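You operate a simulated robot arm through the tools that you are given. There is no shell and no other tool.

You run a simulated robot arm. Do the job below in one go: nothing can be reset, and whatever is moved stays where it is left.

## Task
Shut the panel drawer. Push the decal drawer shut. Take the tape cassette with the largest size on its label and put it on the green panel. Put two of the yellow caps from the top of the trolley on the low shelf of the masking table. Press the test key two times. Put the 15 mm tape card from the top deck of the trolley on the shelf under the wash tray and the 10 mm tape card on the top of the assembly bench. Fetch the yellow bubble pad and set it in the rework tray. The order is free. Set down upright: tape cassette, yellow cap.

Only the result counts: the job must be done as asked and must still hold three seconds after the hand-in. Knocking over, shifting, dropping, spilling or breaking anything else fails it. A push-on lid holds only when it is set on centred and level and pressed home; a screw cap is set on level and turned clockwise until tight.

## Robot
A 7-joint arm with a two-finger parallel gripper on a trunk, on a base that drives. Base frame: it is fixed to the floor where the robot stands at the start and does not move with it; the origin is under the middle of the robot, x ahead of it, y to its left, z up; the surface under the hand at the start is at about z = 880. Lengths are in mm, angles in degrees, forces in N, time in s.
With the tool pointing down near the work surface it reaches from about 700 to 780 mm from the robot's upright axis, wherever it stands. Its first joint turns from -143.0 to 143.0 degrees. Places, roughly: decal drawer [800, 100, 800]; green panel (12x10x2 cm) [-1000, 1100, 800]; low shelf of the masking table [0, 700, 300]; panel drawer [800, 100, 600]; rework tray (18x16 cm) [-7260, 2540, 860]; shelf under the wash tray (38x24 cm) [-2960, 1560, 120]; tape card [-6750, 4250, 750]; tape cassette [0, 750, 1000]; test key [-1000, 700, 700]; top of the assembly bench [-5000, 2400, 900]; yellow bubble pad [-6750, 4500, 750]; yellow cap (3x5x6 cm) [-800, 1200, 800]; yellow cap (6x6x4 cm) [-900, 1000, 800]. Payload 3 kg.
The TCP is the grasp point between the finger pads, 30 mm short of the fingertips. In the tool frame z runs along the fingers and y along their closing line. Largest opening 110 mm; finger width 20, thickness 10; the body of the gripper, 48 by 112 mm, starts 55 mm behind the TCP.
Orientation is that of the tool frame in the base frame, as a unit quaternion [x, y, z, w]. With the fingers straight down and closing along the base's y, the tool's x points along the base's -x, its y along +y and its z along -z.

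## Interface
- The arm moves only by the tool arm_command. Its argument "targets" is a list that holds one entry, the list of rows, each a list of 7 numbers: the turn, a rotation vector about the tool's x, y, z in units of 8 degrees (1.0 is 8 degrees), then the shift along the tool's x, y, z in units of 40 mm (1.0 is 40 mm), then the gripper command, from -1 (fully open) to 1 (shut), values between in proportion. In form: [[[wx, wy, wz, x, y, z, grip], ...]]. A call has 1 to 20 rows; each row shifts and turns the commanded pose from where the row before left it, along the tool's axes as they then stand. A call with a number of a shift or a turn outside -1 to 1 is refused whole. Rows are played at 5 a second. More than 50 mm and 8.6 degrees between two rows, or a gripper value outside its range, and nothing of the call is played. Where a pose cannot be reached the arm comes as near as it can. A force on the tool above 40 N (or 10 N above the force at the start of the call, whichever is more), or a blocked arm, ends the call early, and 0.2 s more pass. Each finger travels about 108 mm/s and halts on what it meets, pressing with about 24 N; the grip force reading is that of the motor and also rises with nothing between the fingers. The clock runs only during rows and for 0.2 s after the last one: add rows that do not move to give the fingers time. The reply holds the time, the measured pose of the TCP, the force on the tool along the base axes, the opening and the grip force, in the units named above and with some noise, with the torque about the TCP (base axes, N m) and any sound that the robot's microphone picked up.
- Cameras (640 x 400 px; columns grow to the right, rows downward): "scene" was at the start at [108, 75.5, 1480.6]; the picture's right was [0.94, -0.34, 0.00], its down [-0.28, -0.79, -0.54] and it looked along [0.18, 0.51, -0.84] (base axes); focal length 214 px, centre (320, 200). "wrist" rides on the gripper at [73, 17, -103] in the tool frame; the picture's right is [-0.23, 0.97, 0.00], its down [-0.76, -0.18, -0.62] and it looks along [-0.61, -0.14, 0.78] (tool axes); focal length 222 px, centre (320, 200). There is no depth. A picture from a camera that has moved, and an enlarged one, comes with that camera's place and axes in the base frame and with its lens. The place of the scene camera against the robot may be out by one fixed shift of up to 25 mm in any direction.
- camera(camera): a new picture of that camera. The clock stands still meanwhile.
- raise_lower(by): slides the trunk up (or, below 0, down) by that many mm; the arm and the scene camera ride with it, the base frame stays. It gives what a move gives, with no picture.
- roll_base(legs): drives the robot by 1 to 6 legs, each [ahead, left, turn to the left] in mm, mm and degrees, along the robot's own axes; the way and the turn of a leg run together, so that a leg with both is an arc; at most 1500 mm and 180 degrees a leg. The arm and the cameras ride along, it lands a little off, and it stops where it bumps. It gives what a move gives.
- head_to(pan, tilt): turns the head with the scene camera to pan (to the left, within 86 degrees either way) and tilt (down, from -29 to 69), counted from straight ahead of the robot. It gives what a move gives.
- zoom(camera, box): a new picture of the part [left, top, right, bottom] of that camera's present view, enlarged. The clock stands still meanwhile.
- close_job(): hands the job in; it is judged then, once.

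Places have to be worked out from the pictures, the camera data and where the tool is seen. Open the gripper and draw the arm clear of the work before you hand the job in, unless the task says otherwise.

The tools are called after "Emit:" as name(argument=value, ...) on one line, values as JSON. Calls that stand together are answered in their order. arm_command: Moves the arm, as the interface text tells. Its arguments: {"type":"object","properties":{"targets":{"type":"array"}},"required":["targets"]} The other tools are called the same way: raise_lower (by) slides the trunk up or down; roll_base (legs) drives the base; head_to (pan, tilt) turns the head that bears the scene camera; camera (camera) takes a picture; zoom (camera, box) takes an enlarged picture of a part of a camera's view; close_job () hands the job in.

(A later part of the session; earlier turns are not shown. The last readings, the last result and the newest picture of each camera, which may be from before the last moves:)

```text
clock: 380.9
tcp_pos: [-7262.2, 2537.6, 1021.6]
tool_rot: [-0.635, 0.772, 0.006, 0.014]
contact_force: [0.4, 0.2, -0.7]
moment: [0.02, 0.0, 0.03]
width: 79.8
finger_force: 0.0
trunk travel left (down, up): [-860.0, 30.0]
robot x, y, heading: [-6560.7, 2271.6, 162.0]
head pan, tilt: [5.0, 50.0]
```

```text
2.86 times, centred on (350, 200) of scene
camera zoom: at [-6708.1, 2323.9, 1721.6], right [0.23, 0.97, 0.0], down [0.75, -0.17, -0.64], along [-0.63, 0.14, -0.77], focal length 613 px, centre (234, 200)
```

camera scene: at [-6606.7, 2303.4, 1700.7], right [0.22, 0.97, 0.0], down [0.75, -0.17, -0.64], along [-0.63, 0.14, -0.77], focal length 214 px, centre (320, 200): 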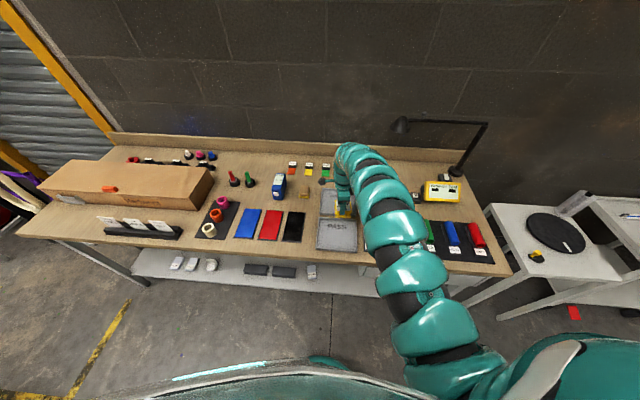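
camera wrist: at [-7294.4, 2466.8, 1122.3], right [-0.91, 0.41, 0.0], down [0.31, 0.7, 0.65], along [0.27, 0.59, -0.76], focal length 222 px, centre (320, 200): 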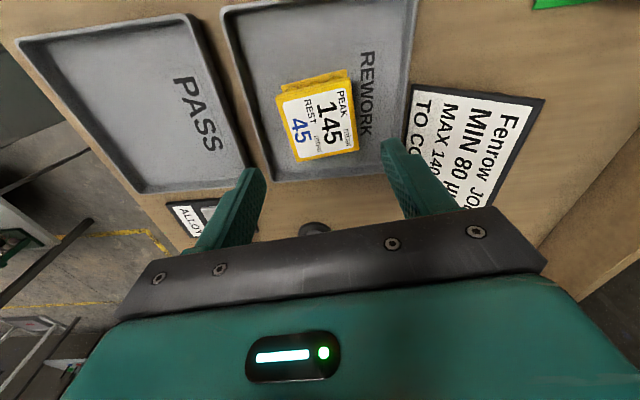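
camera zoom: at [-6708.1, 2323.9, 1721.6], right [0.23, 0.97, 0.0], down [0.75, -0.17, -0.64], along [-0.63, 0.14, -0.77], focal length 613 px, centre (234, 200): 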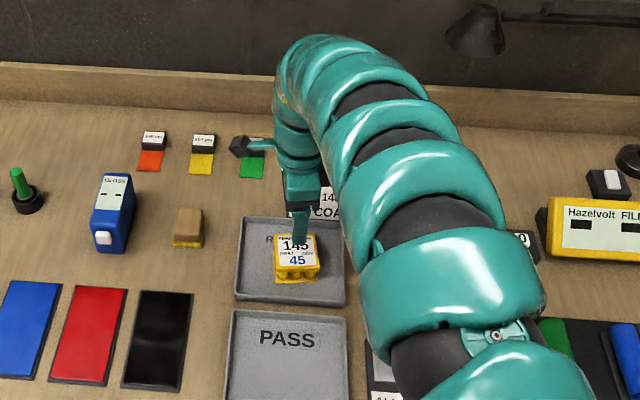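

The pad lies flat in the REWORK tray. I now return to the card trolley for the 10 mm card.

Emit:
roll_base(legs=[[-480, 0, 0], [0, -810, 0], [0, -810, 0]])

Emit:
arm_command(targets=[[[0, 0, 1, 0, 0, 0, -0.2], [0, 0, 1, 0, 0, 0, -0.2]]])

Emit:
roll_base(legs=[[430, 0, 0]])

Emit:
camera(camera="wrist")

Emit:
camera(camera="scene")

```text
clock: 391.6
tcp_pos: [-6299.4, 3918.1, 1021.6]
tool_rot: [-0.632, 0.775, 0.006, 0.014]
contact_force: [-0.7, 0.2, -0.1]
moment: [0.02, -0.04, 0.0]
width: 80.0
finger_force: 0.1
trunk travel left (down, up): [-860.0, 30.0]
robot x, y, heading: [-5600.3, 3652.8, 161.8]
head pan, tilt: [5.0, 50.0]
```

```text
clock: 392.2
tcp_pos: [-6297.5, 3918.2, 1020.4]
tool_rot: [-0.518, 0.855, 0.008, 0.012]
contact_force: [0.2, -0.2, 0.7]
moment: [0.04, 0.03, 0.01]
width: 65.9
finger_force: 0.1
trunk travel left (down, up): [-860.0, 30.0]
robot x, y, heading: [-5596.9, 3649.2, 161.8]
head pan, tilt: [5.0, 50.0]
```

```text
clock: 394.9
tcp_pos: [-6709.1, 4052.9, 1020.3]
tool_rot: [-0.519, 0.855, 0.009, 0.012]
contact_force: [0.8, 0.6, -1.0]
moment: [-0.01, -0.02, -0.01]
width: 66.1
finger_force: 0.0
trunk travel left (down, up): [-860.0, 30.0]
robot x, y, heading: [-6010.8, 3786.8, 161.8]
head pan, tilt: [5.0, 50.0]
```

```text
taken
camera wrist: at [-6759.1, 3993.9, 1122.3], right [-0.76, 0.65, 0.01], down [0.5, 0.58, 0.65], along [0.42, 0.49, -0.76], focal length 222 px, centre (320, 200)
```

wrist: 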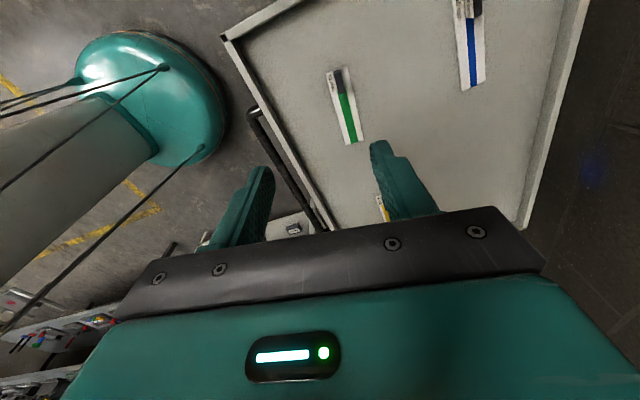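

```text
taken
camera scene: at [-6156.1, 3837.0, 1721.5], right [0.23, 0.97, 0.0], down [0.75, -0.18, -0.64], along [-0.62, 0.15, -0.77], focal length 214 px, centre (320, 200)
```

scene: 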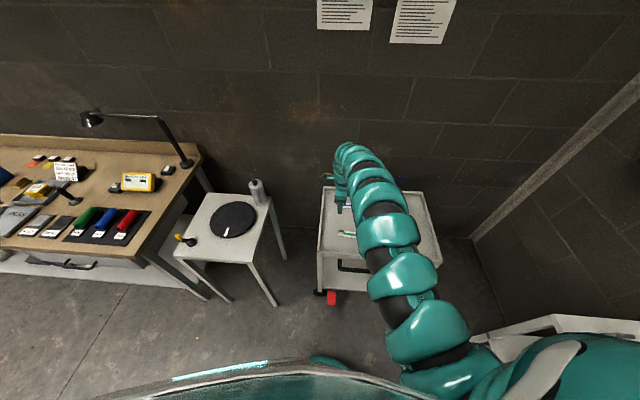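

The wrist view places the blue card's clip at ≈(−6898, 4111) and green's at ≈(−6735, 4071). I rotate for the blue card and move above it to read its label.

Emit:
arm_command(targets=[[[0, 0, -1, 0, 0, 0, -0.2], [0, 0, -1, 0, 0, 0, -0.2], [0, 0, -0.2, 0, 0, 0, -0.2]]])

Emit:
roll_base(legs=[[190, 3, 0]])

Emit:
raise_lower(by=-100)

Emit:
camera(camera="wrist")

Emit:
zoom(camera="wrist", box=[240, 40, 400, 180])

```text
clock: 395.7
tcp_pos: [-6708.1, 4052.4, 1020.4]
tool_rot: [-0.644, 0.765, 0.007, 0.014]
contact_force: [-0.3, 0.7, -0.7]
moment: [0.01, -0.02, -0.03]
width: 65.8
finger_force: 0.1
trunk travel left (down, up): [-860.0, 30.0]
robot x, y, heading: [-6007.6, 3784.2, 161.5]
head pan, tilt: [5.0, 50.0]
```

```text
clock: 397.2
tcp_pos: [-6889.0, 4108.6, 1021.4]
tool_rot: [-0.644, 0.765, 0.006, 0.015]
contact_force: [0.1, 0.6, -0.4]
moment: [0.01, -0.03, 0.01]
width: 65.8
finger_force: 0.1
trunk travel left (down, up): [-860.0, 30.0]
robot x, y, heading: [-6186.3, 3840.4, 161.9]
head pan, tilt: [5.0, 50.0]
```

```text
clock: 398.5
tcp_pos: [-6889.4, 4108.7, 922.2]
tool_rot: [-0.644, 0.765, 0.006, 0.014]
contact_force: [0.0, 0.6, -0.4]
moment: [-0.01, -0.03, 0.01]
width: 66.0
finger_force: 0.0
trunk travel left (down, up): [-760.0, 130.0]
robot x, y, heading: [-6187.7, 3839.3, 161.9]
head pan, tilt: [5.0, 50.0]
```

```text
taken
camera wrist: at [-6919.4, 4036.4, 1022.8], right [-0.92, 0.39, 0.0], down [0.3, 0.7, 0.65], along [0.25, 0.59, -0.76], focal length 222 px, centre (320, 200)
```

wrist: 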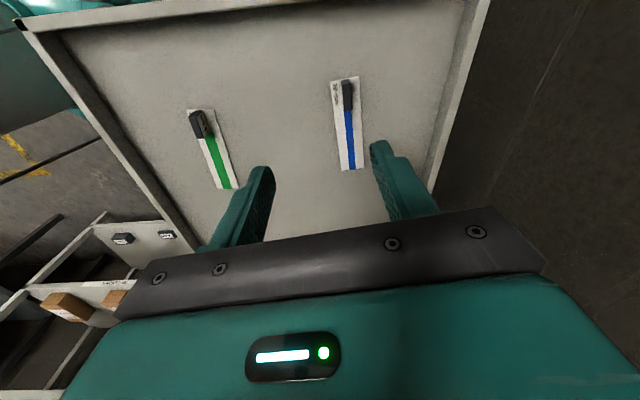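

```text
2.86 times, centred on (320, 110) of wrist
camera zoom: at [-6919.4, 4036.4, 1022.8], right [-0.92, 0.39, 0.0], down [0.3, 0.7, 0.65], along [0.25, 0.59, -0.76], focal length 635 px, centre (320, 457)
```

zoom: 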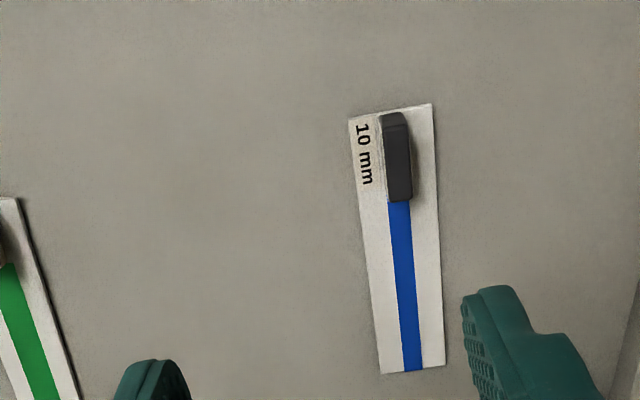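

The blue card reads 10 mm, with a raised black tab to grip. I align over the tab at ≈(−6920, 4110) and lower.

Emit:
arm_command(targets=[[[0, 0, 0.44, 0.22, 0.37, 0, -0.2], [0, 0, 0, 0, 0.37, 0, -0.2], [0, 0, 0, 0, 0, 0, -0.2]]])

Emit:
raise_lower(by=-90)

Emit:
camera(camera="wrist")

```text
clock: 399.3
tcp_pos: [-6910.8, 4103.9, 920.7]
tool_rot: [-0.62, 0.784, 0.006, 0.014]
contact_force: [-0.3, 0.5, -0.4]
moment: [0.02, -0.01, 0.02]
width: 66.0
finger_force: 0.0
out of reach, approached as far as the arm can: row 2
trunk travel left (down, up): [-760.0, 130.0]
robot x, y, heading: [-6184.9, 3838.7, 162.1]
head pan, tilt: [5.0, 50.0]
```

```text
clock: 400.6
tcp_pos: [-6910.6, 4103.1, 832.0]
tool_rot: [-0.62, 0.785, 0.007, 0.013]
contact_force: [0.3, 0.9, 0.1]
moment: [0.0, 0.0, 0.02]
width: 66.0
finger_force: 0.0
trunk travel left (down, up): [-670.0, 220.0]
robot x, y, heading: [-6188.7, 3841.3, 161.8]
head pan, tilt: [5.0, 50.0]
```

```text
taken
camera wrist: at [-6945.7, 4033.8, 932.6], right [-0.9, 0.45, 0.0], down [0.34, 0.68, 0.65], along [0.29, 0.58, -0.76], focal length 222 px, centre (320, 200)
```

wrist: 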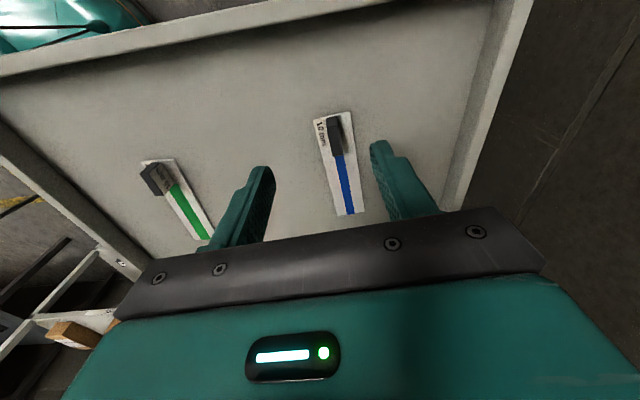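

The tab is 11 mm further ahead. I nudge the base and lower to grip height.

Emit:
roll_base(legs=[[11, 4, 0]])

Emit:
raise_lower(by=-36)

Emit:
camera(camera="wrist")

```text
clock: 401.3
tcp_pos: [-6923.9, 4103.6, 830.0]
tool_rot: [-0.62, 0.784, 0.007, 0.015]
contact_force: [-0.2, -0.8, -0.6]
moment: [0.0, -0.07, 0.01]
width: 66.1
finger_force: 0.1
trunk travel left (down, up): [-670.0, 220.0]
robot x, y, heading: [-6196.5, 3838.1, 161.7]
head pan, tilt: [5.0, 50.0]
```

```text
clock: 402.1
tcp_pos: [-6922.1, 4103.0, 795.4]
tool_rot: [-0.62, 0.784, 0.007, 0.014]
contact_force: [0.2, 0.3, -1.0]
moment: [-0.02, 0.01, 0.01]
width: 66.1
finger_force: 0.0
trunk travel left (down, up): [-634.0, 256.0]
robot x, y, heading: [-6198.6, 3842.5, 161.7]
head pan, tilt: [5.0, 50.0]
```

```text
taken
camera wrist: at [-6957.4, 4033.5, 896.3], right [-0.9, 0.45, 0.0], down [0.34, 0.68, 0.65], along [0.29, 0.58, -0.76], focal length 222 px, centre (320, 200)
```

wrist: 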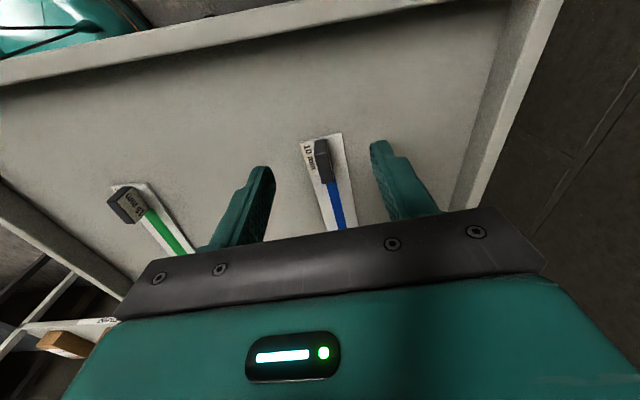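

Well centred. I lower 10 mm and close on the tab.

Emit:
raise_lower(by=-9)

Emit:
arm_command(targets=[[[0, 0, 0, 0, 0, 0, 0.3], [0, 0, 0, 0, 0, 0, 1], [0, 0, 0, 0, 0, 0, 1], [0, 0, 0, 0, 0, 0, 1]]])

Emit:
camera(camera="wrist")

```text
clock: 402.7
tcp_pos: [-6923.2, 4104.7, 785.6]
tool_rot: [-0.62, 0.784, 0.007, 0.014]
contact_force: [0.1, 0.1, -0.4]
moment: [0.02, -0.01, 0.01]
width: 66.1
finger_force: 0.0
trunk travel left (down, up): [-625.0, 265.0]
robot x, y, heading: [-6200.9, 3840.5, 161.5]
head pan, tilt: [5.0, 50.0]
```

```text
clock: 403.7
tcp_pos: [-6923.0, 4102.7, 786.1]
tool_rot: [-0.62, 0.784, 0.006, 0.014]
contact_force: [-0.1, 1.0, 0.2]
moment: [0.01, -0.02, 0.03]
width: 0.0
finger_force: 24.2
trunk travel left (down, up): [-625.0, 265.0]
robot x, y, heading: [-6196.2, 3840.2, 161.8]
head pan, tilt: [5.0, 50.0]
```

```text
taken
camera wrist: at [-6957.4, 4033.5, 887.2], right [-0.9, 0.45, 0.0], down [0.34, 0.68, 0.65], along [0.29, 0.58, -0.76], focal length 222 px, centre (320, 200)
```

wrist: 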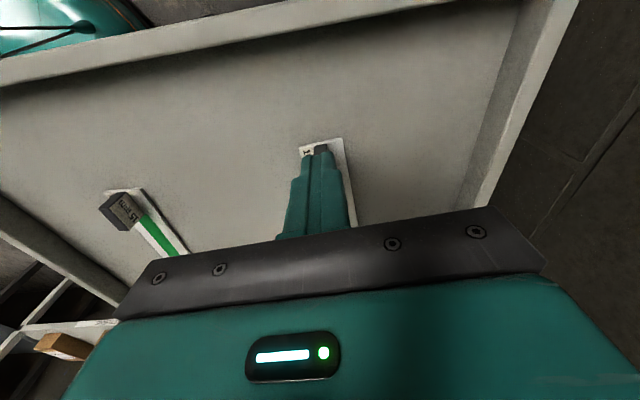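

The fingers closed above the tab — the deck is lower than thought (~735). I reopen, lower 17 mm more and grip again.

Emit:
arm_command(targets=[[[0, 0, 0, 0, 0, 0, 0], [0, 0, 0, 0, 0, 0, -0.1], [0, 0, 0, 0, 0, 0, -0.1]]])

Emit:
raise_lower(by=-10)

Emit:
raise_lower(by=-5)

Emit:
camera(camera="wrist")

```text
clock: 404.5
tcp_pos: [-6923.2, 4103.9, 784.8]
tool_rot: [-0.62, 0.785, 0.007, 0.014]
contact_force: [-1.2, 0.9, -0.2]
moment: [0.02, 0.0, -0.03]
width: 60.7
finger_force: 0.0
trunk travel left (down, up): [-625.0, 265.0]
robot x, y, heading: [-6201.9, 3839.3, 161.8]
head pan, tilt: [5.0, 50.0]
```

```text
clock: 405.1
tcp_pos: [-6922.5, 4103.3, 775.7]
tool_rot: [-0.62, 0.784, 0.007, 0.013]
contact_force: [-0.4, 0.1, 0.1]
moment: [-0.01, -0.01, 0.01]
width: 60.3
finger_force: 0.0
trunk travel left (down, up): [-615.0, 275.0]
robot x, y, heading: [-6203.5, 3839.4, 161.4]
head pan, tilt: [5.0, 50.0]
```

```text
clock: 405.6
tcp_pos: [-6923.0, 4103.0, 772.4]
tool_rot: [-0.621, 0.784, 0.007, 0.013]
contact_force: [0.4, -0.2, -0.1]
moment: [0.0, 0.01, 0.0]
width: 60.4
finger_force: 0.1
trunk travel left (down, up): [-610.0, 280.0]
robot x, y, heading: [-6201.5, 3843.8, 161.8]
head pan, tilt: [5.0, 50.0]
```

```text
taken
camera wrist: at [-6957.3, 4033.5, 872.3], right [-0.9, 0.45, 0.0], down [0.34, 0.68, 0.65], along [0.29, 0.58, -0.76], focal length 222 px, centre (320, 200)
```

wrist: 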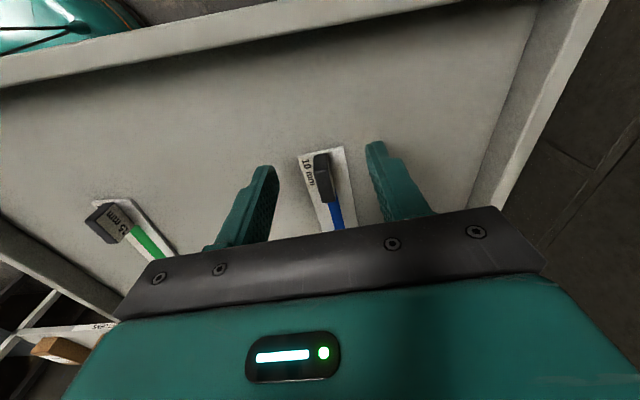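

Lowering a few millimetres more and closing.

Emit:
raise_lower(by=-4)

Emit:
arm_command(targets=[[[0, 0, 0, 0, 0, 0, 0.3], [0, 0, 0, 0, 0, 0, 1], [0, 0, 0, 0, 0, 0, 1], [0, 0, 0, 0, 0, 0, 1]]])

Emit:
camera(camera="wrist")

```text
clock: 406.2
tcp_pos: [-6923.3, 4104.1, 767.2]
tool_rot: [-0.62, 0.784, 0.006, 0.014]
contact_force: [0.0, -0.4, -1.5]
moment: [0.03, -0.01, 0.01]
width: 60.6
finger_force: 0.1
trunk travel left (down, up): [-606.0, 284.0]
robot x, y, heading: [-6202.1, 3842.4, 161.8]
head pan, tilt: [5.0, 50.0]
```

```text
clock: 407.2
tcp_pos: [-6922.9, 4103.6, 766.7]
tool_rot: [-0.62, 0.785, 0.006, 0.015]
contact_force: [-0.9, -0.1, 1.0]
moment: [0.0, 0.07, -0.01]
width: 9.8
finger_force: 23.9
trunk travel left (down, up): [-606.0, 284.0]
robot x, y, heading: [-6201.2, 3840.2, 161.8]
head pan, tilt: [5.0, 50.0]
```

```text
taken
camera wrist: at [-6957.4, 4033.5, 868.3], right [-0.9, 0.45, 0.0], down [0.34, 0.68, 0.65], along [0.29, 0.58, -0.76], focal length 222 px, centre (320, 200)
```

wrist: 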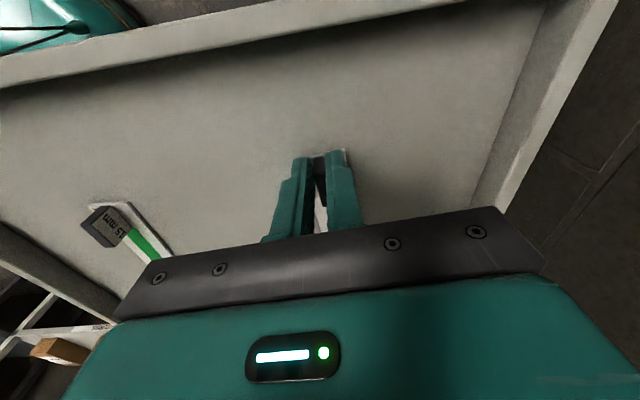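

Gripped at 9.8 mm on the tab. I lift and check.

Emit:
raise_lower(by=20)

Emit:
raise_lower(by=230)

Emit:
camera(camera="wrist")

Emit:
zoom(camera="scene", box=[280, 140, 440, 260])

```text
clock: 407.8
tcp_pos: [-6922.4, 4104.8, 786.0]
tool_rot: [-0.62, 0.784, 0.007, 0.014]
contact_force: [-0.5, -0.1, -0.8]
moment: [-0.05, 0.0, 0.01]
width: 9.6
finger_force: 23.7
trunk travel left (down, up): [-626.0, 264.0]
robot x, y, heading: [-6203.2, 3838.1, 162.1]
head pan, tilt: [5.0, 50.0]
```

```text
clock: 410.3
tcp_pos: [-6923.2, 4102.0, 1017.3]
tool_rot: [-0.62, 0.784, 0.007, 0.014]
contact_force: [0.4, 0.5, 0.2]
moment: [-0.01, 0.01, 0.01]
width: 9.8
finger_force: 24.0
trunk travel left (down, up): [-856.0, 34.0]
robot x, y, heading: [-6203.1, 3841.3, 161.9]
head pan, tilt: [5.0, 50.0]
```

```text
taken
camera wrist: at [-6957.4, 4033.6, 1118.1], right [-0.9, 0.45, 0.0], down [0.34, 0.68, 0.65], along [0.29, 0.58, -0.76], focal length 222 px, centre (320, 200)
```

wrist: 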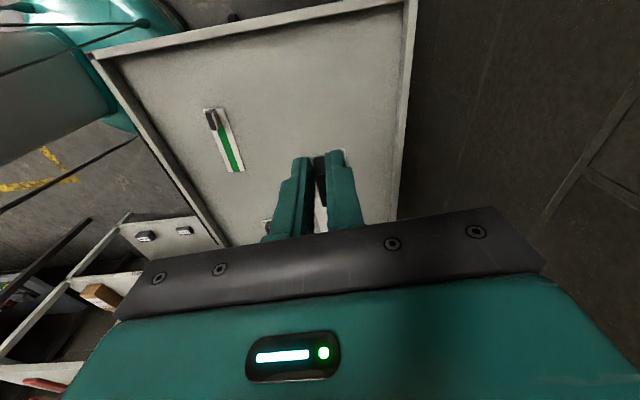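

```text
3.33 times, centred on (360, 200) of scene
camera zoom: at [-6347.1, 3892.4, 1717.6], right [0.23, 0.97, 0.0], down [0.75, -0.18, -0.64], along [-0.63, 0.15, -0.77], focal length 715 px, centre (187, 200)
```

zoom: 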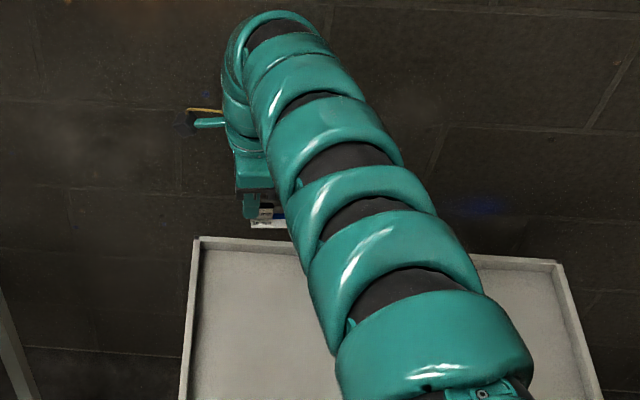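

The 10 mm card is held. I back away, go along the gap, and turn to face the assembly bench.

Emit:
roll_base(legs=[[-590, 0, 0], [0, 1050, 0], [0, 1050, 0], [0, 0, -90]])

Emit:
head_to(pan=-30, tilt=30)

Emit:
camera(camera="scene")

```text
clock: 427.5
tcp_pos: [-6044.0, 2372.8, 1016.4]
tool_rot: [0.128, 0.992, -0.006, 0.014]
contact_force: [0.6, 0.5, -0.1]
moment: [-0.04, 0.03, -0.03]
width: 9.7
finger_force: 24.1
trunk travel left (down, up): [-856.0, 34.0]
robot x, y, heading: [-6329.2, 1658.6, 70.3]
head pan, tilt: [5.0, 50.0]
```

```text
clock: 428.5
tcp_pos: [-6045.5, 2373.1, 1016.3]
tool_rot: [0.128, 0.992, -0.004, 0.013]
contact_force: [1.0, -0.1, -0.1]
moment: [0.01, -0.01, 0.02]
width: 9.7
finger_force: 23.6
trunk travel left (down, up): [-856.0, 34.0]
robot x, y, heading: [-6323.3, 1657.1, 70.5]
head pan, tilt: [-30.0, 30.0]
```

```text
taken
camera scene: at [-6225.2, 1801.6, 1747.1], right [0.65, -0.76, 0.0], down [-0.38, -0.32, -0.87], along [0.66, 0.56, -0.5], focal length 214 px, centre (320, 200)
```

scene: 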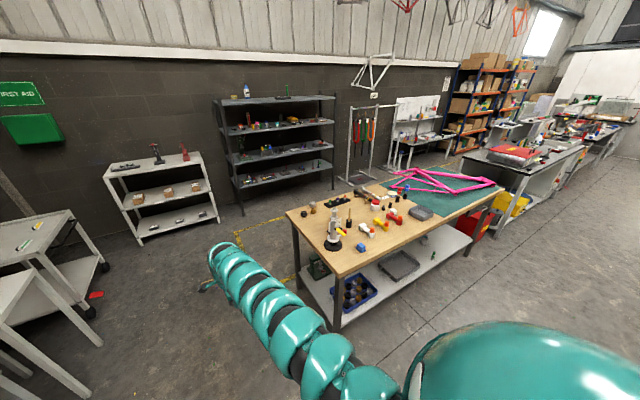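

I see the assembly bench; zooming to find a free spot on its top.

Emit:
zoom(camera="scene", box=[270, 150, 510, 300])

```text
2.67 times, centred on (390, 225) of scene
camera zoom: at [-6225.2, 1801.6, 1747.1], right [0.65, -0.76, 0.0], down [-0.38, -0.32, -0.87], along [0.66, 0.56, -0.5], focal length 572 px, centre (133, 133)
```

zoom: 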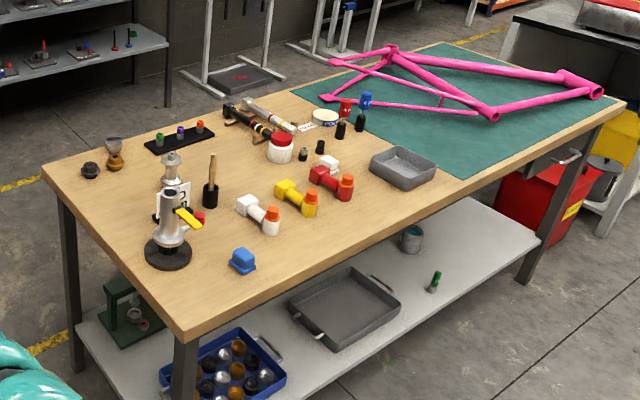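

Free strip along the bench front around room X'≈−5600. I back off 200 mm, align the heading, drive right 903 mm, then forward.

Emit:
roll_base(legs=[[-200, 0, 1.5], [0, -903, 0], [190, 0, 0]])

Emit:
head_to(pan=0, tilt=45)

Emit:
camera(camera="scene")

Emit:
camera(camera="wrist")

```text
clock: 435.6
tcp_pos: [-5210.6, 2095.5, 1015.9]
tool_rot: [0.113, 0.993, -0.007, 0.015]
contact_force: [0.7, 0.5, 0.1]
moment: [-0.02, 0.01, 0.0]
width: 9.8
finger_force: 24.0
trunk travel left (down, up): [-856.0, 34.0]
robot x, y, heading: [-5470.5, 1371.8, 72.3]
head pan, tilt: [-30.0, 30.0]
```

```text
clock: 436.6
tcp_pos: [-5211.8, 2095.2, 1017.1]
tool_rot: [0.114, 0.993, -0.005, 0.015]
contact_force: [0.3, 0.4, 0.1]
moment: [0.0, -0.02, 0.01]
width: 9.9
finger_force: 23.7
trunk travel left (down, up): [-856.0, 34.0]
robot x, y, heading: [-5472.1, 1370.8, 71.9]
head pan, tilt: [0.0, 45.0]
```

```text
taken
camera scene: at [-5416.4, 1534.9, 1724.5], right [0.95, -0.31, 0.0], down [-0.22, -0.67, -0.71], along [0.22, 0.67, -0.71], focal length 214 px, centre (320, 200)
```

scene: 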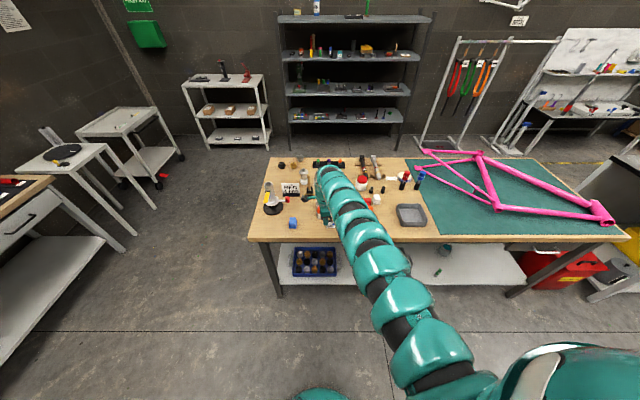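

```text
taken
camera wrist: at [-5281.0, 2129.3, 1118.0], right [0.44, 0.9, 0.0], down [0.68, -0.34, 0.65], along [0.58, -0.29, -0.76], focal length 222 px, centre (320, 200)
```

wrist: 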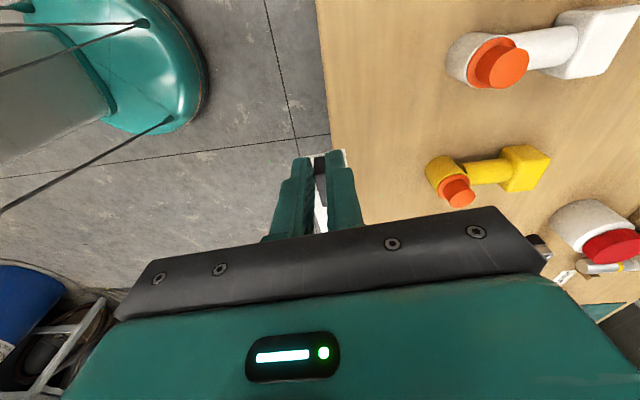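

The bench edge is just under the hand; connectors start ~90 mm further in. I move forward 58 mm and lower stepwise.

Emit:
roll_base(legs=[[58, 0, 0]])

Emit:
raise_lower(by=-60)

Emit:
camera(camera="wrist")

Emit:
zoom(camera="scene", box=[240, 150, 440, 270])

```text
clock: 437.5
tcp_pos: [-5192.7, 2152.8, 1014.6]
tool_rot: [0.113, 0.993, -0.006, 0.014]
contact_force: [-0.4, 0.8, -0.7]
moment: [-0.04, 0.01, 0.0]
width: 9.7
finger_force: 23.9
trunk travel left (down, up): [-856.0, 34.0]
robot x, y, heading: [-5453.7, 1425.9, 72.1]
head pan, tilt: [0.0, 45.0]
```

```text
clock: 438.5
tcp_pos: [-5193.5, 2150.7, 956.5]
tool_rot: [0.113, 0.993, -0.005, 0.015]
contact_force: [-0.7, 0.6, 0.0]
moment: [0.02, 0.0, -0.02]
width: 10.0
finger_force: 23.7
trunk travel left (down, up): [-796.0, 94.0]
robot x, y, heading: [-5453.8, 1428.6, 72.1]
head pan, tilt: [0.0, 45.0]
```

```text
taken
camera wrist: at [-5263.6, 2184.1, 1058.2], right [0.44, 0.9, 0.0], down [0.68, -0.34, 0.65], along [0.58, -0.29, -0.76], focal length 222 px, centre (320, 200)
```

wrist: 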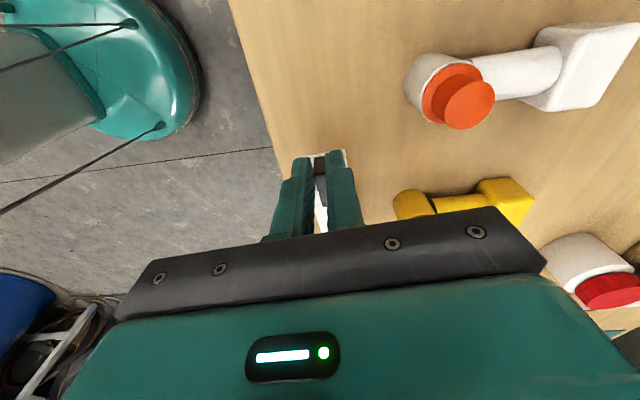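

```text
3.20 times, centred on (340, 210) of scene
camera zoom: at [-5399.0, 1589.5, 1664.5], right [0.95, -0.31, 0.0], down [-0.22, -0.67, -0.71], along [0.22, 0.67, -0.71], focal length 686 px, centre (256, 168)
```

zoom: 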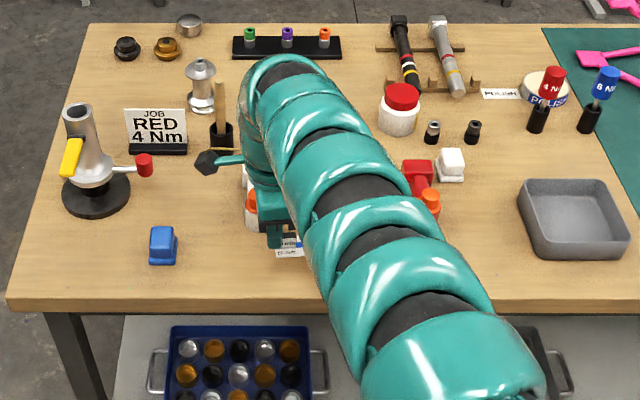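

Clearance to the connectors is adequate; I back 8 mm for margin and lower to contact.

Emit:
roll_base(legs=[[-8, 0, 0]])

Emit:
raise_lower(by=-13)

Emit:
raise_lower(by=-5)

Emit:
raise_lower(by=-4)

```text
clock: 439.3
tcp_pos: [-5196.4, 2142.9, 958.4]
tool_rot: [0.114, 0.993, -0.005, 0.015]
contact_force: [0.1, -0.2, 0.5]
moment: [0.04, 0.02, 0.0]
width: 9.6
finger_force: 24.1
trunk travel left (down, up): [-796.0, 94.0]
robot x, y, heading: [-5456.3, 1416.9, 71.9]
head pan, tilt: [0.0, 45.0]
```

```text
clock: 439.9
tcp_pos: [-5196.4, 2141.8, 943.5]
tool_rot: [0.113, 0.993, -0.006, 0.014]
contact_force: [0.2, 0.2, -0.1]
moment: [0.02, -0.01, -0.05]
width: 9.7
finger_force: 24.2
trunk travel left (down, up): [-783.0, 107.0]
robot x, y, heading: [-5457.3, 1421.1, 72.2]
head pan, tilt: [0.0, 45.0]
```

```text
clock: 440.4
tcp_pos: [-5196.6, 2143.5, 937.8]
tool_rot: [0.113, 0.993, -0.006, 0.014]
contact_force: [-1.2, -0.9, -0.2]
moment: [-0.01, -0.01, -0.02]
width: 9.7
finger_force: 23.8
trunk travel left (down, up): [-778.0, 112.0]
robot x, y, heading: [-5455.7, 1420.9, 72.1]
head pan, tilt: [0.0, 45.0]
```

```text
clock: 440.9
tcp_pos: [-5196.5, 2142.1, 933.8]
tool_rot: [0.113, 0.993, -0.005, 0.014]
contact_force: [-0.4, -0.6, 0.1]
moment: [-0.01, 0.01, -0.02]
width: 9.8
finger_force: 24.6
trunk travel left (down, up): [-774.0, 116.0]
robot x, y, heading: [-5452.0, 1416.9, 72.1]
head pan, tilt: [0.0, 45.0]
```

No contact yet; continuing in small steps.

Emit:
raise_lower(by=-4)

Emit:
raise_lower(by=-4)

Emit:
camera(camera="wrist")

Emit:
zoom(camera="scene", box=[240, 150, 440, 270])

```text
clock: 441.5
tcp_pos: [-5196.6, 2142.6, 931.3]
tool_rot: [0.113, 0.993, -0.005, 0.014]
contact_force: [-0.9, -0.5, -0.2]
moment: [0.02, 0.01, -0.02]
width: 9.7
finger_force: 24.0
trunk travel left (down, up): [-770.0, 120.0]
robot x, y, heading: [-5453.8, 1422.3, 71.9]
head pan, tilt: [0.0, 45.0]
```

```text
clock: 442.0
tcp_pos: [-5197.0, 2143.5, 926.3]
tool_rot: [0.114, 0.993, -0.005, 0.014]
contact_force: [0.8, 0.4, 0.1]
moment: [0.01, 0.0, -0.02]
width: 9.6
finger_force: 24.1
trunk travel left (down, up): [-766.0, 124.0]
robot x, y, heading: [-5453.0, 1419.3, 72.0]
head pan, tilt: [0.0, 45.0]
```

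```text
taken
camera wrist: at [-5266.1, 2176.3, 1028.1], right [0.44, 0.9, 0.0], down [0.68, -0.34, 0.65], along [0.58, -0.29, -0.76], focal length 222 px, centre (320, 200)
```

wrist: 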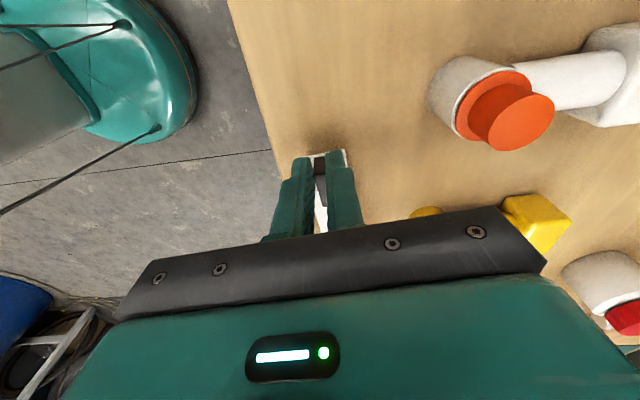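

```text
3.20 times, centred on (340, 210) of scene
camera zoom: at [-5401.5, 1581.7, 1634.5], right [0.95, -0.31, 0.0], down [-0.22, -0.67, -0.71], along [0.22, 0.67, -0.71], focal length 686 px, centre (256, 168)
```

zoom: 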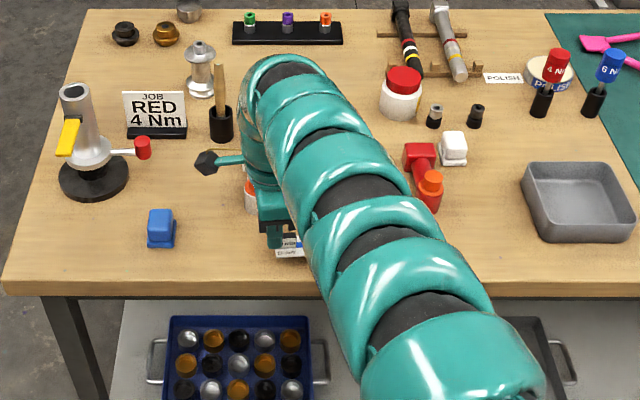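

Still hovering; I continue in 4 mm steps.

Emit:
raise_lower(by=-4)

Emit:
raise_lower(by=-4)

Emit:
raise_lower(by=-4)

```text
clock: 442.5
tcp_pos: [-5195.4, 2142.1, 923.5]
tool_rot: [0.113, 0.993, -0.005, 0.015]
contact_force: [0.7, 0.0, 0.4]
moment: [-0.03, -0.03, 0.03]
width: 9.3
finger_force: 23.8
trunk travel left (down, up): [-762.0, 128.0]
robot x, y, heading: [-5457.9, 1420.6, 72.2]
head pan, tilt: [0.0, 45.0]
```

```text
clock: 443.1
tcp_pos: [-5196.0, 2142.5, 919.7]
tool_rot: [0.114, 0.993, -0.005, 0.015]
contact_force: [-0.1, 0.1, -1.2]
moment: [0.01, 0.03, 0.0]
width: 9.7
finger_force: 24.6
trunk travel left (down, up): [-758.0, 132.0]
robot x, y, heading: [-5454.5, 1420.2, 72.1]
head pan, tilt: [0.0, 45.0]
```

```text
clock: 443.6
tcp_pos: [-5196.2, 2142.6, 915.5]
tool_rot: [0.113, 0.993, -0.005, 0.015]
contact_force: [0.9, -0.9, -0.1]
moment: [0.04, 0.03, -0.01]
width: 9.7
finger_force: 24.3
trunk travel left (down, up): [-754.0, 136.0]
robot x, y, heading: [-5456.7, 1415.3, 72.1]
head pan, tilt: [0.0, 45.0]
```

I check the view before going lower.

Emit:
camera(camera="wrist")

Emit:
zoom(camera="scene", box=[290, 190, 360, 240])

```text
taken
camera wrist: at [-5266.1, 2176.3, 1016.1], right [0.44, 0.9, 0.0], down [0.68, -0.34, 0.65], along [0.58, -0.29, -0.76], focal length 222 px, centre (320, 200)
```

wrist: 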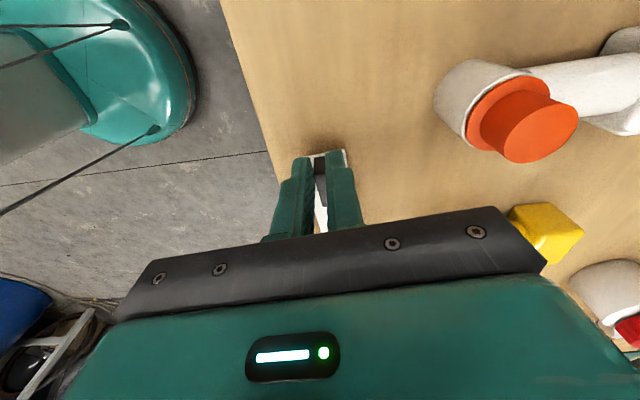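

```text
8.00 times, centred on (325, 215) of scene
camera zoom: at [-5401.5, 1581.7, 1622.5], right [0.95, -0.31, 0.0], down [-0.22, -0.67, -0.71], along [0.22, 0.67, -0.71], focal length 1716 px, centre (280, 80)
```

zoom: 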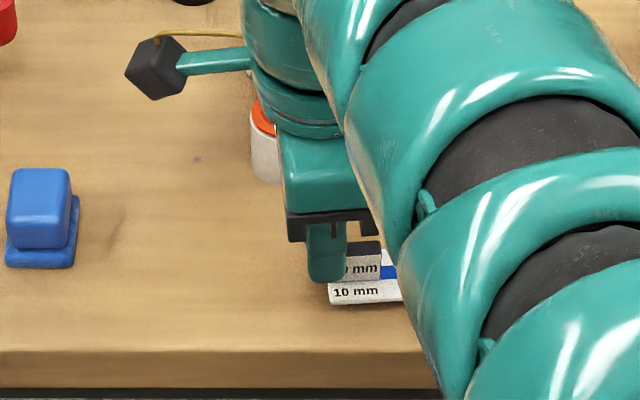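

The card is nearly down. Two or three more small steps.

Emit:
raise_lower(by=-3)

Emit:
raise_lower(by=-3)

Emit:
raise_lower(by=-3)

```text
clock: 444.1
tcp_pos: [-5197.5, 2142.7, 911.9]
tool_rot: [0.114, 0.993, -0.005, 0.014]
contact_force: [-0.5, 0.3, 0.1]
moment: [0.01, 0.0, 0.0]
width: 9.8
finger_force: 23.9
trunk travel left (down, up): [-751.0, 139.0]
robot x, y, heading: [-5456.0, 1416.9, 72.2]
head pan, tilt: [0.0, 45.0]
```

```text
clock: 444.6
tcp_pos: [-5196.7, 2141.6, 908.9]
tool_rot: [0.113, 0.994, -0.006, 0.014]
contact_force: [0.3, -0.1, -0.2]
moment: [0.0, 0.0, -0.01]
width: 9.8
finger_force: 24.3
trunk travel left (down, up): [-748.0, 142.0]
robot x, y, heading: [-5453.8, 1420.8, 72.3]
head pan, tilt: [0.0, 45.0]
```

```text
clock: 445.1
tcp_pos: [-5196.7, 2143.5, 908.0]
tool_rot: [0.113, 0.993, -0.005, 0.014]
contact_force: [-1.1, -0.3, 7.3]
moment: [-0.05, -0.5, -0.03]
width: 9.5
finger_force: 24.1
trunk travel left (down, up): [-745.0, 145.0]
robot x, y, heading: [-5459.5, 1417.4, 72.1]
head pan, tilt: [0.0, 45.0]
```

Contact (7 N). I release the card and lift clear.

Emit:
raise_lower(by=-2)

Emit:
arm_command(targets=[[[0, 0, 0, 0, 0, 0, 0.7], [0, 0, 0, 0, 0, 0, 0.5], [0, 0, 0, 0, 0, 0, 0.5]]])

Emit:
raise_lower(by=120)

Emit:
camera(camera="wrist")

Emit:
zoom(camera="scene", box=[240, 150, 440, 270])

```text
clock: 445.7
tcp_pos: [-5196.5, 2142.3, 906.8]
tool_rot: [0.113, 0.994, -0.003, 0.014]
contact_force: [0.0, 2.0, 18.2]
moment: [0.08, -0.17, -0.04]
width: 9.5
finger_force: 23.9
trunk travel left (down, up): [-743.0, 147.0]
robot x, y, heading: [-5453.4, 1418.0, 72.1]
head pan, tilt: [0.0, 45.0]
```

```text
clock: 446.5
tcp_pos: [-5197.6, 2142.2, 903.7]
tool_rot: [0.114, 0.993, -0.006, 0.013]
contact_force: [1.0, -1.0, 0.0]
moment: [0.01, 0.04, -0.01]
width: 27.5
finger_force: 0.1
trunk travel left (down, up): [-743.0, 147.0]
robot x, y, heading: [-5456.1, 1418.3, 71.9]
head pan, tilt: [0.0, 45.0]
```

```text
clock: 448.0
tcp_pos: [-5196.7, 2143.2, 1023.4]
tool_rot: [0.113, 0.993, -0.005, 0.015]
contact_force: [0.3, 0.6, 0.1]
moment: [-0.02, -0.01, 0.03]
width: 27.5
finger_force: 0.0
trunk travel left (down, up): [-863.0, 27.0]
robot x, y, heading: [-5455.7, 1418.2, 72.2]
head pan, tilt: [0.0, 45.0]
```

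```text
taken
camera wrist: at [-5265.9, 2176.4, 1124.8], right [0.44, 0.9, 0.0], down [0.68, -0.34, 0.65], along [0.58, -0.29, -0.76], focal length 222 px, centre (320, 200)
```

wrist: 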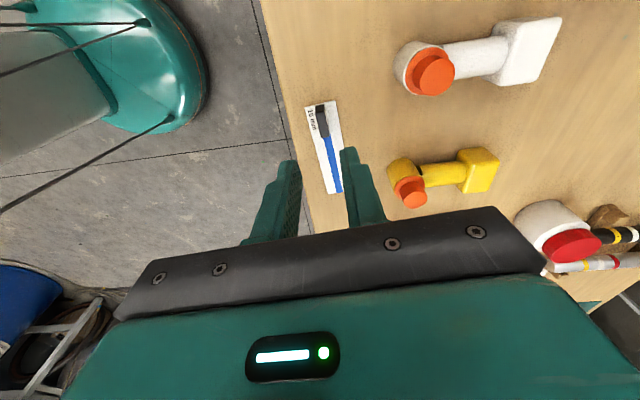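

```text
3.20 times, centred on (340, 210) of scene
camera zoom: at [-5401.3, 1582.0, 1731.5], right [0.95, -0.31, 0.0], down [-0.22, -0.67, -0.71], along [0.22, 0.67, -0.71], focal length 686 px, centre (256, 168)
```

zoom: 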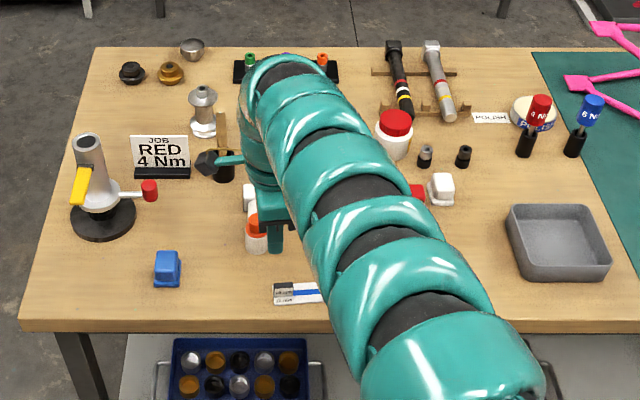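

The 10 mm card lies flat on the assembly bench. I return to the trolley for the green (15 mm) card.

Emit:
roll_base(legs=[[-190, 0, 0], [0, 840, 0], [0, 0, 90], [0, -1150, 0], [0, -1150, 0]])

Emit:
head_to(pan=5, tilt=50)

Emit:
camera(camera="scene")

```text
clock: 468.4
tcp_pos: [-6289.3, 3957.1, 1024.2]
tool_rot: [-0.615, 0.788, 0.006, 0.014]
contact_force: [0.9, -1.0, -0.1]
moment: [0.0, -0.01, -0.01]
width: 27.5
finger_force: 0.1
trunk travel left (down, up): [-863.0, 27.0]
robot x, y, heading: [-5572.1, 3684.2, 161.2]
head pan, tilt: [0.0, 45.0]
```

```text
clock: 469.0
tcp_pos: [-6290.5, 3957.3, 1023.1]
tool_rot: [-0.615, 0.788, 0.006, 0.013]
contact_force: [-0.7, -0.5, 0.8]
moment: [0.0, 0.0, -0.01]
width: 27.6
finger_force: 0.0
trunk travel left (down, up): [-863.0, 27.0]
robot x, y, heading: [-5572.4, 3683.4, 161.2]
head pan, tilt: [5.0, 50.0]
```

```text
taken
camera scene: at [-5717.8, 3739.2, 1724.6], right [0.24, 0.97, 0.0], down [0.74, -0.18, -0.64], along [-0.62, 0.16, -0.77], focal length 214 px, centre (320, 200)
```

scene: 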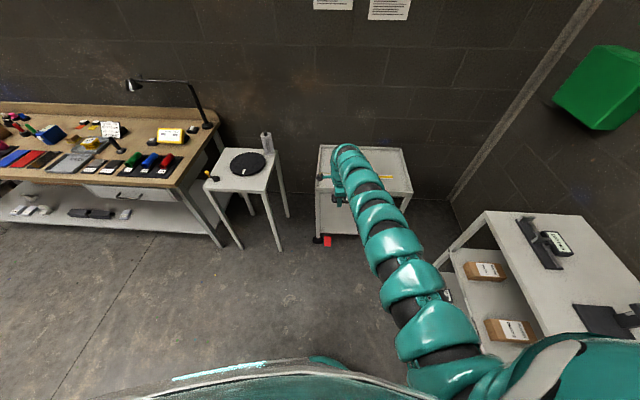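

I drive forward and rotate the tool 8° for the green card, then look.

Emit:
roll_base(legs=[[0, 12, 0.8], [440, 0, 0]])

Emit:
arm_command(targets=[[[0, 0, 1, 0, 0, 0, -0.1], [0, 0, 0, 0, 0, 0, -0.1]]])

Emit:
raise_lower(by=-120)

Emit:
camera(camera="wrist")

Emit:
zoom(camera="wrist", box=[240, 40, 400, 180])

```text
clock: 472.0
tcp_pos: [-6715.7, 4072.1, 1023.4]
tool_rot: [-0.621, 0.783, 0.005, 0.015]
contact_force: [0.9, 0.1, -0.8]
moment: [0.01, 0.0, 0.01]
width: 27.5
finger_force: 0.0
trunk travel left (down, up): [-863.0, 27.0]
robot x, y, heading: [-5989.4, 3813.8, 161.9]
head pan, tilt: [5.0, 50.0]
```

```text
clock: 472.6
tcp_pos: [-6714.0, 4073.3, 1023.6]
tool_rot: [-0.564, 0.825, 0.007, 0.013]
contact_force: [-0.5, 0.5, -0.2]
moment: [-0.01, -0.01, 0.01]
width: 60.4
finger_force: 0.2
trunk travel left (down, up): [-863.0, 27.0]
robot x, y, heading: [-5991.4, 3811.4, 162.0]
head pan, tilt: [5.0, 50.0]
```

```text
clock: 474.1
tcp_pos: [-6715.2, 4073.7, 904.2]
tool_rot: [-0.565, 0.825, 0.006, 0.013]
contact_force: [0.9, 0.6, -0.2]
moment: [-0.03, 0.0, -0.02]
width: 60.3
finger_force: 0.1
trunk travel left (down, up): [-743.0, 147.0]
robot x, y, heading: [-5991.2, 3810.7, 161.9]
head pan, tilt: [5.0, 50.0]
```

```text
taken
camera wrist: at [-6758.0, 4007.6, 1005.0], right [-0.83, 0.56, 0.0], down [0.43, 0.63, 0.65], along [0.36, 0.54, -0.76], focal length 222 px, centre (320, 200)
```

wrist: 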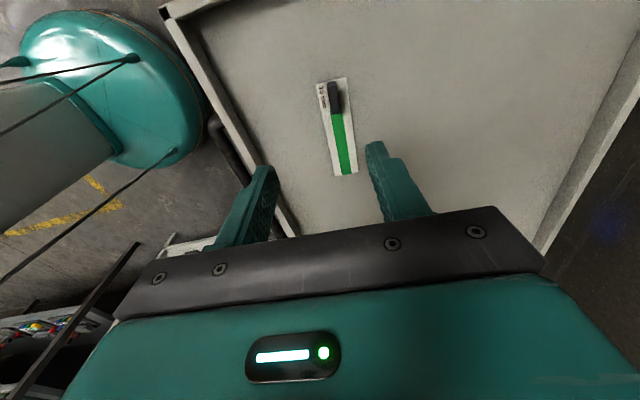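

```text
2.86 times, centred on (320, 110) of wrist
camera zoom: at [-6758.0, 4007.6, 1005.0], right [-0.83, 0.56, 0.0], down [0.43, 0.63, 0.65], along [0.36, 0.54, -0.76], focal length 635 px, centre (320, 457)
```

zoom: 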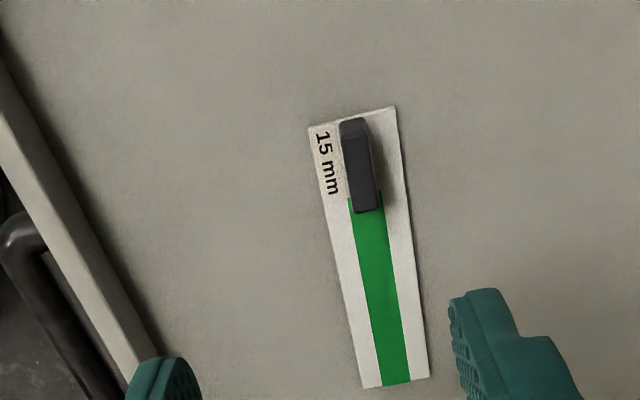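

It reads 15 mm. I align (16 mm ahead) and lower.

Emit:
roll_base(legs=[[16, 3, 0]])

Emit:
raise_lower(by=-110)

Emit:
camera(camera="wrist")

```text
clock: 474.9
tcp_pos: [-6732.0, 4073.7, 902.8]
tool_rot: [-0.565, 0.825, 0.007, 0.014]
contact_force: [0.1, 0.3, -0.7]
moment: [0.0, -0.01, 0.0]
width: 60.4
finger_force: 0.0
trunk travel left (down, up): [-743.0, 147.0]
robot x, y, heading: [-6009.7, 3810.1, 161.8]
head pan, tilt: [5.0, 50.0]
```

```text
clock: 476.3
tcp_pos: [-6730.2, 4074.5, 793.3]
tool_rot: [-0.564, 0.826, 0.006, 0.013]
contact_force: [-0.3, -1.0, 0.4]
moment: [0.0, -0.03, 0.0]
width: 60.4
finger_force: 0.0
trunk travel left (down, up): [-633.0, 257.0]
robot x, y, heading: [-6007.0, 3814.0, 161.8]
head pan, tilt: [5.0, 50.0]
```

```text
taken
camera wrist: at [-6774.2, 4009.8, 895.1], right [-0.83, 0.56, 0.0], down [0.43, 0.63, 0.65], along [0.36, 0.54, -0.76], focal length 222 px, centre (320, 200)
```

wrist: 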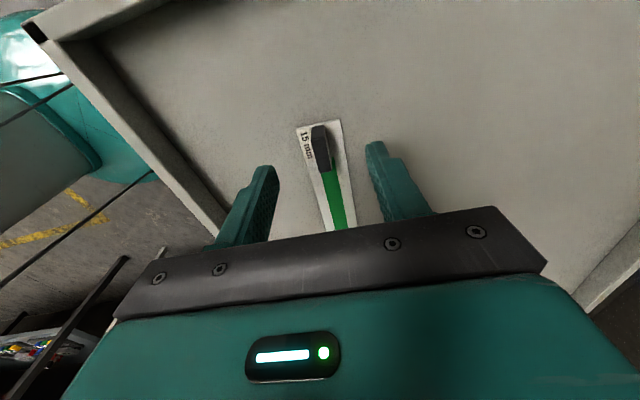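

Centred on the tab. I lower to z≈767 and close.

Emit:
raise_lower(by=-26)

Emit:
arm_command(targets=[[[0, 0, 0, 0, 0, 0, 0.3], [0, 0, 0, 0, 0, 0, 1], [0, 0, 0, 0, 0, 0, 1], [0, 0, 0, 0, 0, 0, 1]]])

Emit:
raise_lower(by=20)

Emit:
raise_lower(by=230)

Emit:
camera(camera="wrist")

```text
clock: 477.0
tcp_pos: [-6730.8, 4074.4, 767.6]
tool_rot: [-0.564, 0.826, 0.007, 0.013]
contact_force: [0.4, -0.2, 0.6]
moment: [0.0, -0.03, -0.01]
width: 60.4
finger_force: 0.0
trunk travel left (down, up): [-607.0, 283.0]
robot x, y, heading: [-6006.2, 3811.9, 161.6]
head pan, tilt: [5.0, 50.0]
```

```text
clock: 478.0
tcp_pos: [-6730.9, 4075.3, 768.0]
tool_rot: [-0.564, 0.826, 0.007, 0.013]
contact_force: [0.8, -0.1, 0.6]
moment: [0.03, -0.01, -0.07]
width: 9.9
finger_force: 23.9
trunk travel left (down, up): [-607.0, 283.0]
robot x, y, heading: [-6010.8, 3813.4, 162.0]
head pan, tilt: [5.0, 50.0]
```

```text
clock: 478.7
tcp_pos: [-6731.3, 4074.1, 786.0]
tool_rot: [-0.564, 0.826, 0.007, 0.013]
contact_force: [-0.4, 0.3, -0.1]
moment: [-0.02, 0.0, 0.02]
width: 9.6
finger_force: 24.1
trunk travel left (down, up): [-627.0, 263.0]
robot x, y, heading: [-6009.7, 3810.0, 162.1]
head pan, tilt: [5.0, 50.0]
```

```text
clock: 481.1
tcp_pos: [-6730.2, 4074.9, 1017.8]
tool_rot: [-0.564, 0.826, 0.008, 0.014]
contact_force: [-0.4, -0.1, -0.5]
moment: [-0.04, 0.01, 0.02]
width: 9.6
finger_force: 23.8
trunk travel left (down, up): [-857.0, 33.0]
robot x, y, heading: [-6008.8, 3813.4, 161.9]
head pan, tilt: [5.0, 50.0]
```

```text
taken
camera wrist: at [-6774.3, 4010.0, 1118.6], right [-0.83, 0.56, 0.0], down [0.43, 0.63, 0.65], along [0.36, 0.54, -0.76], focal length 222 px, centre (320, 200)
```

wrist: 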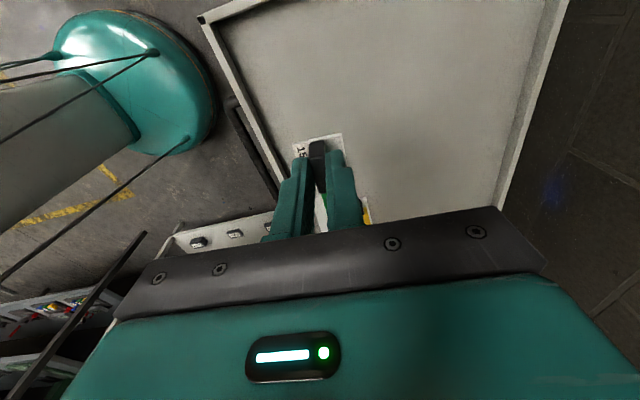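

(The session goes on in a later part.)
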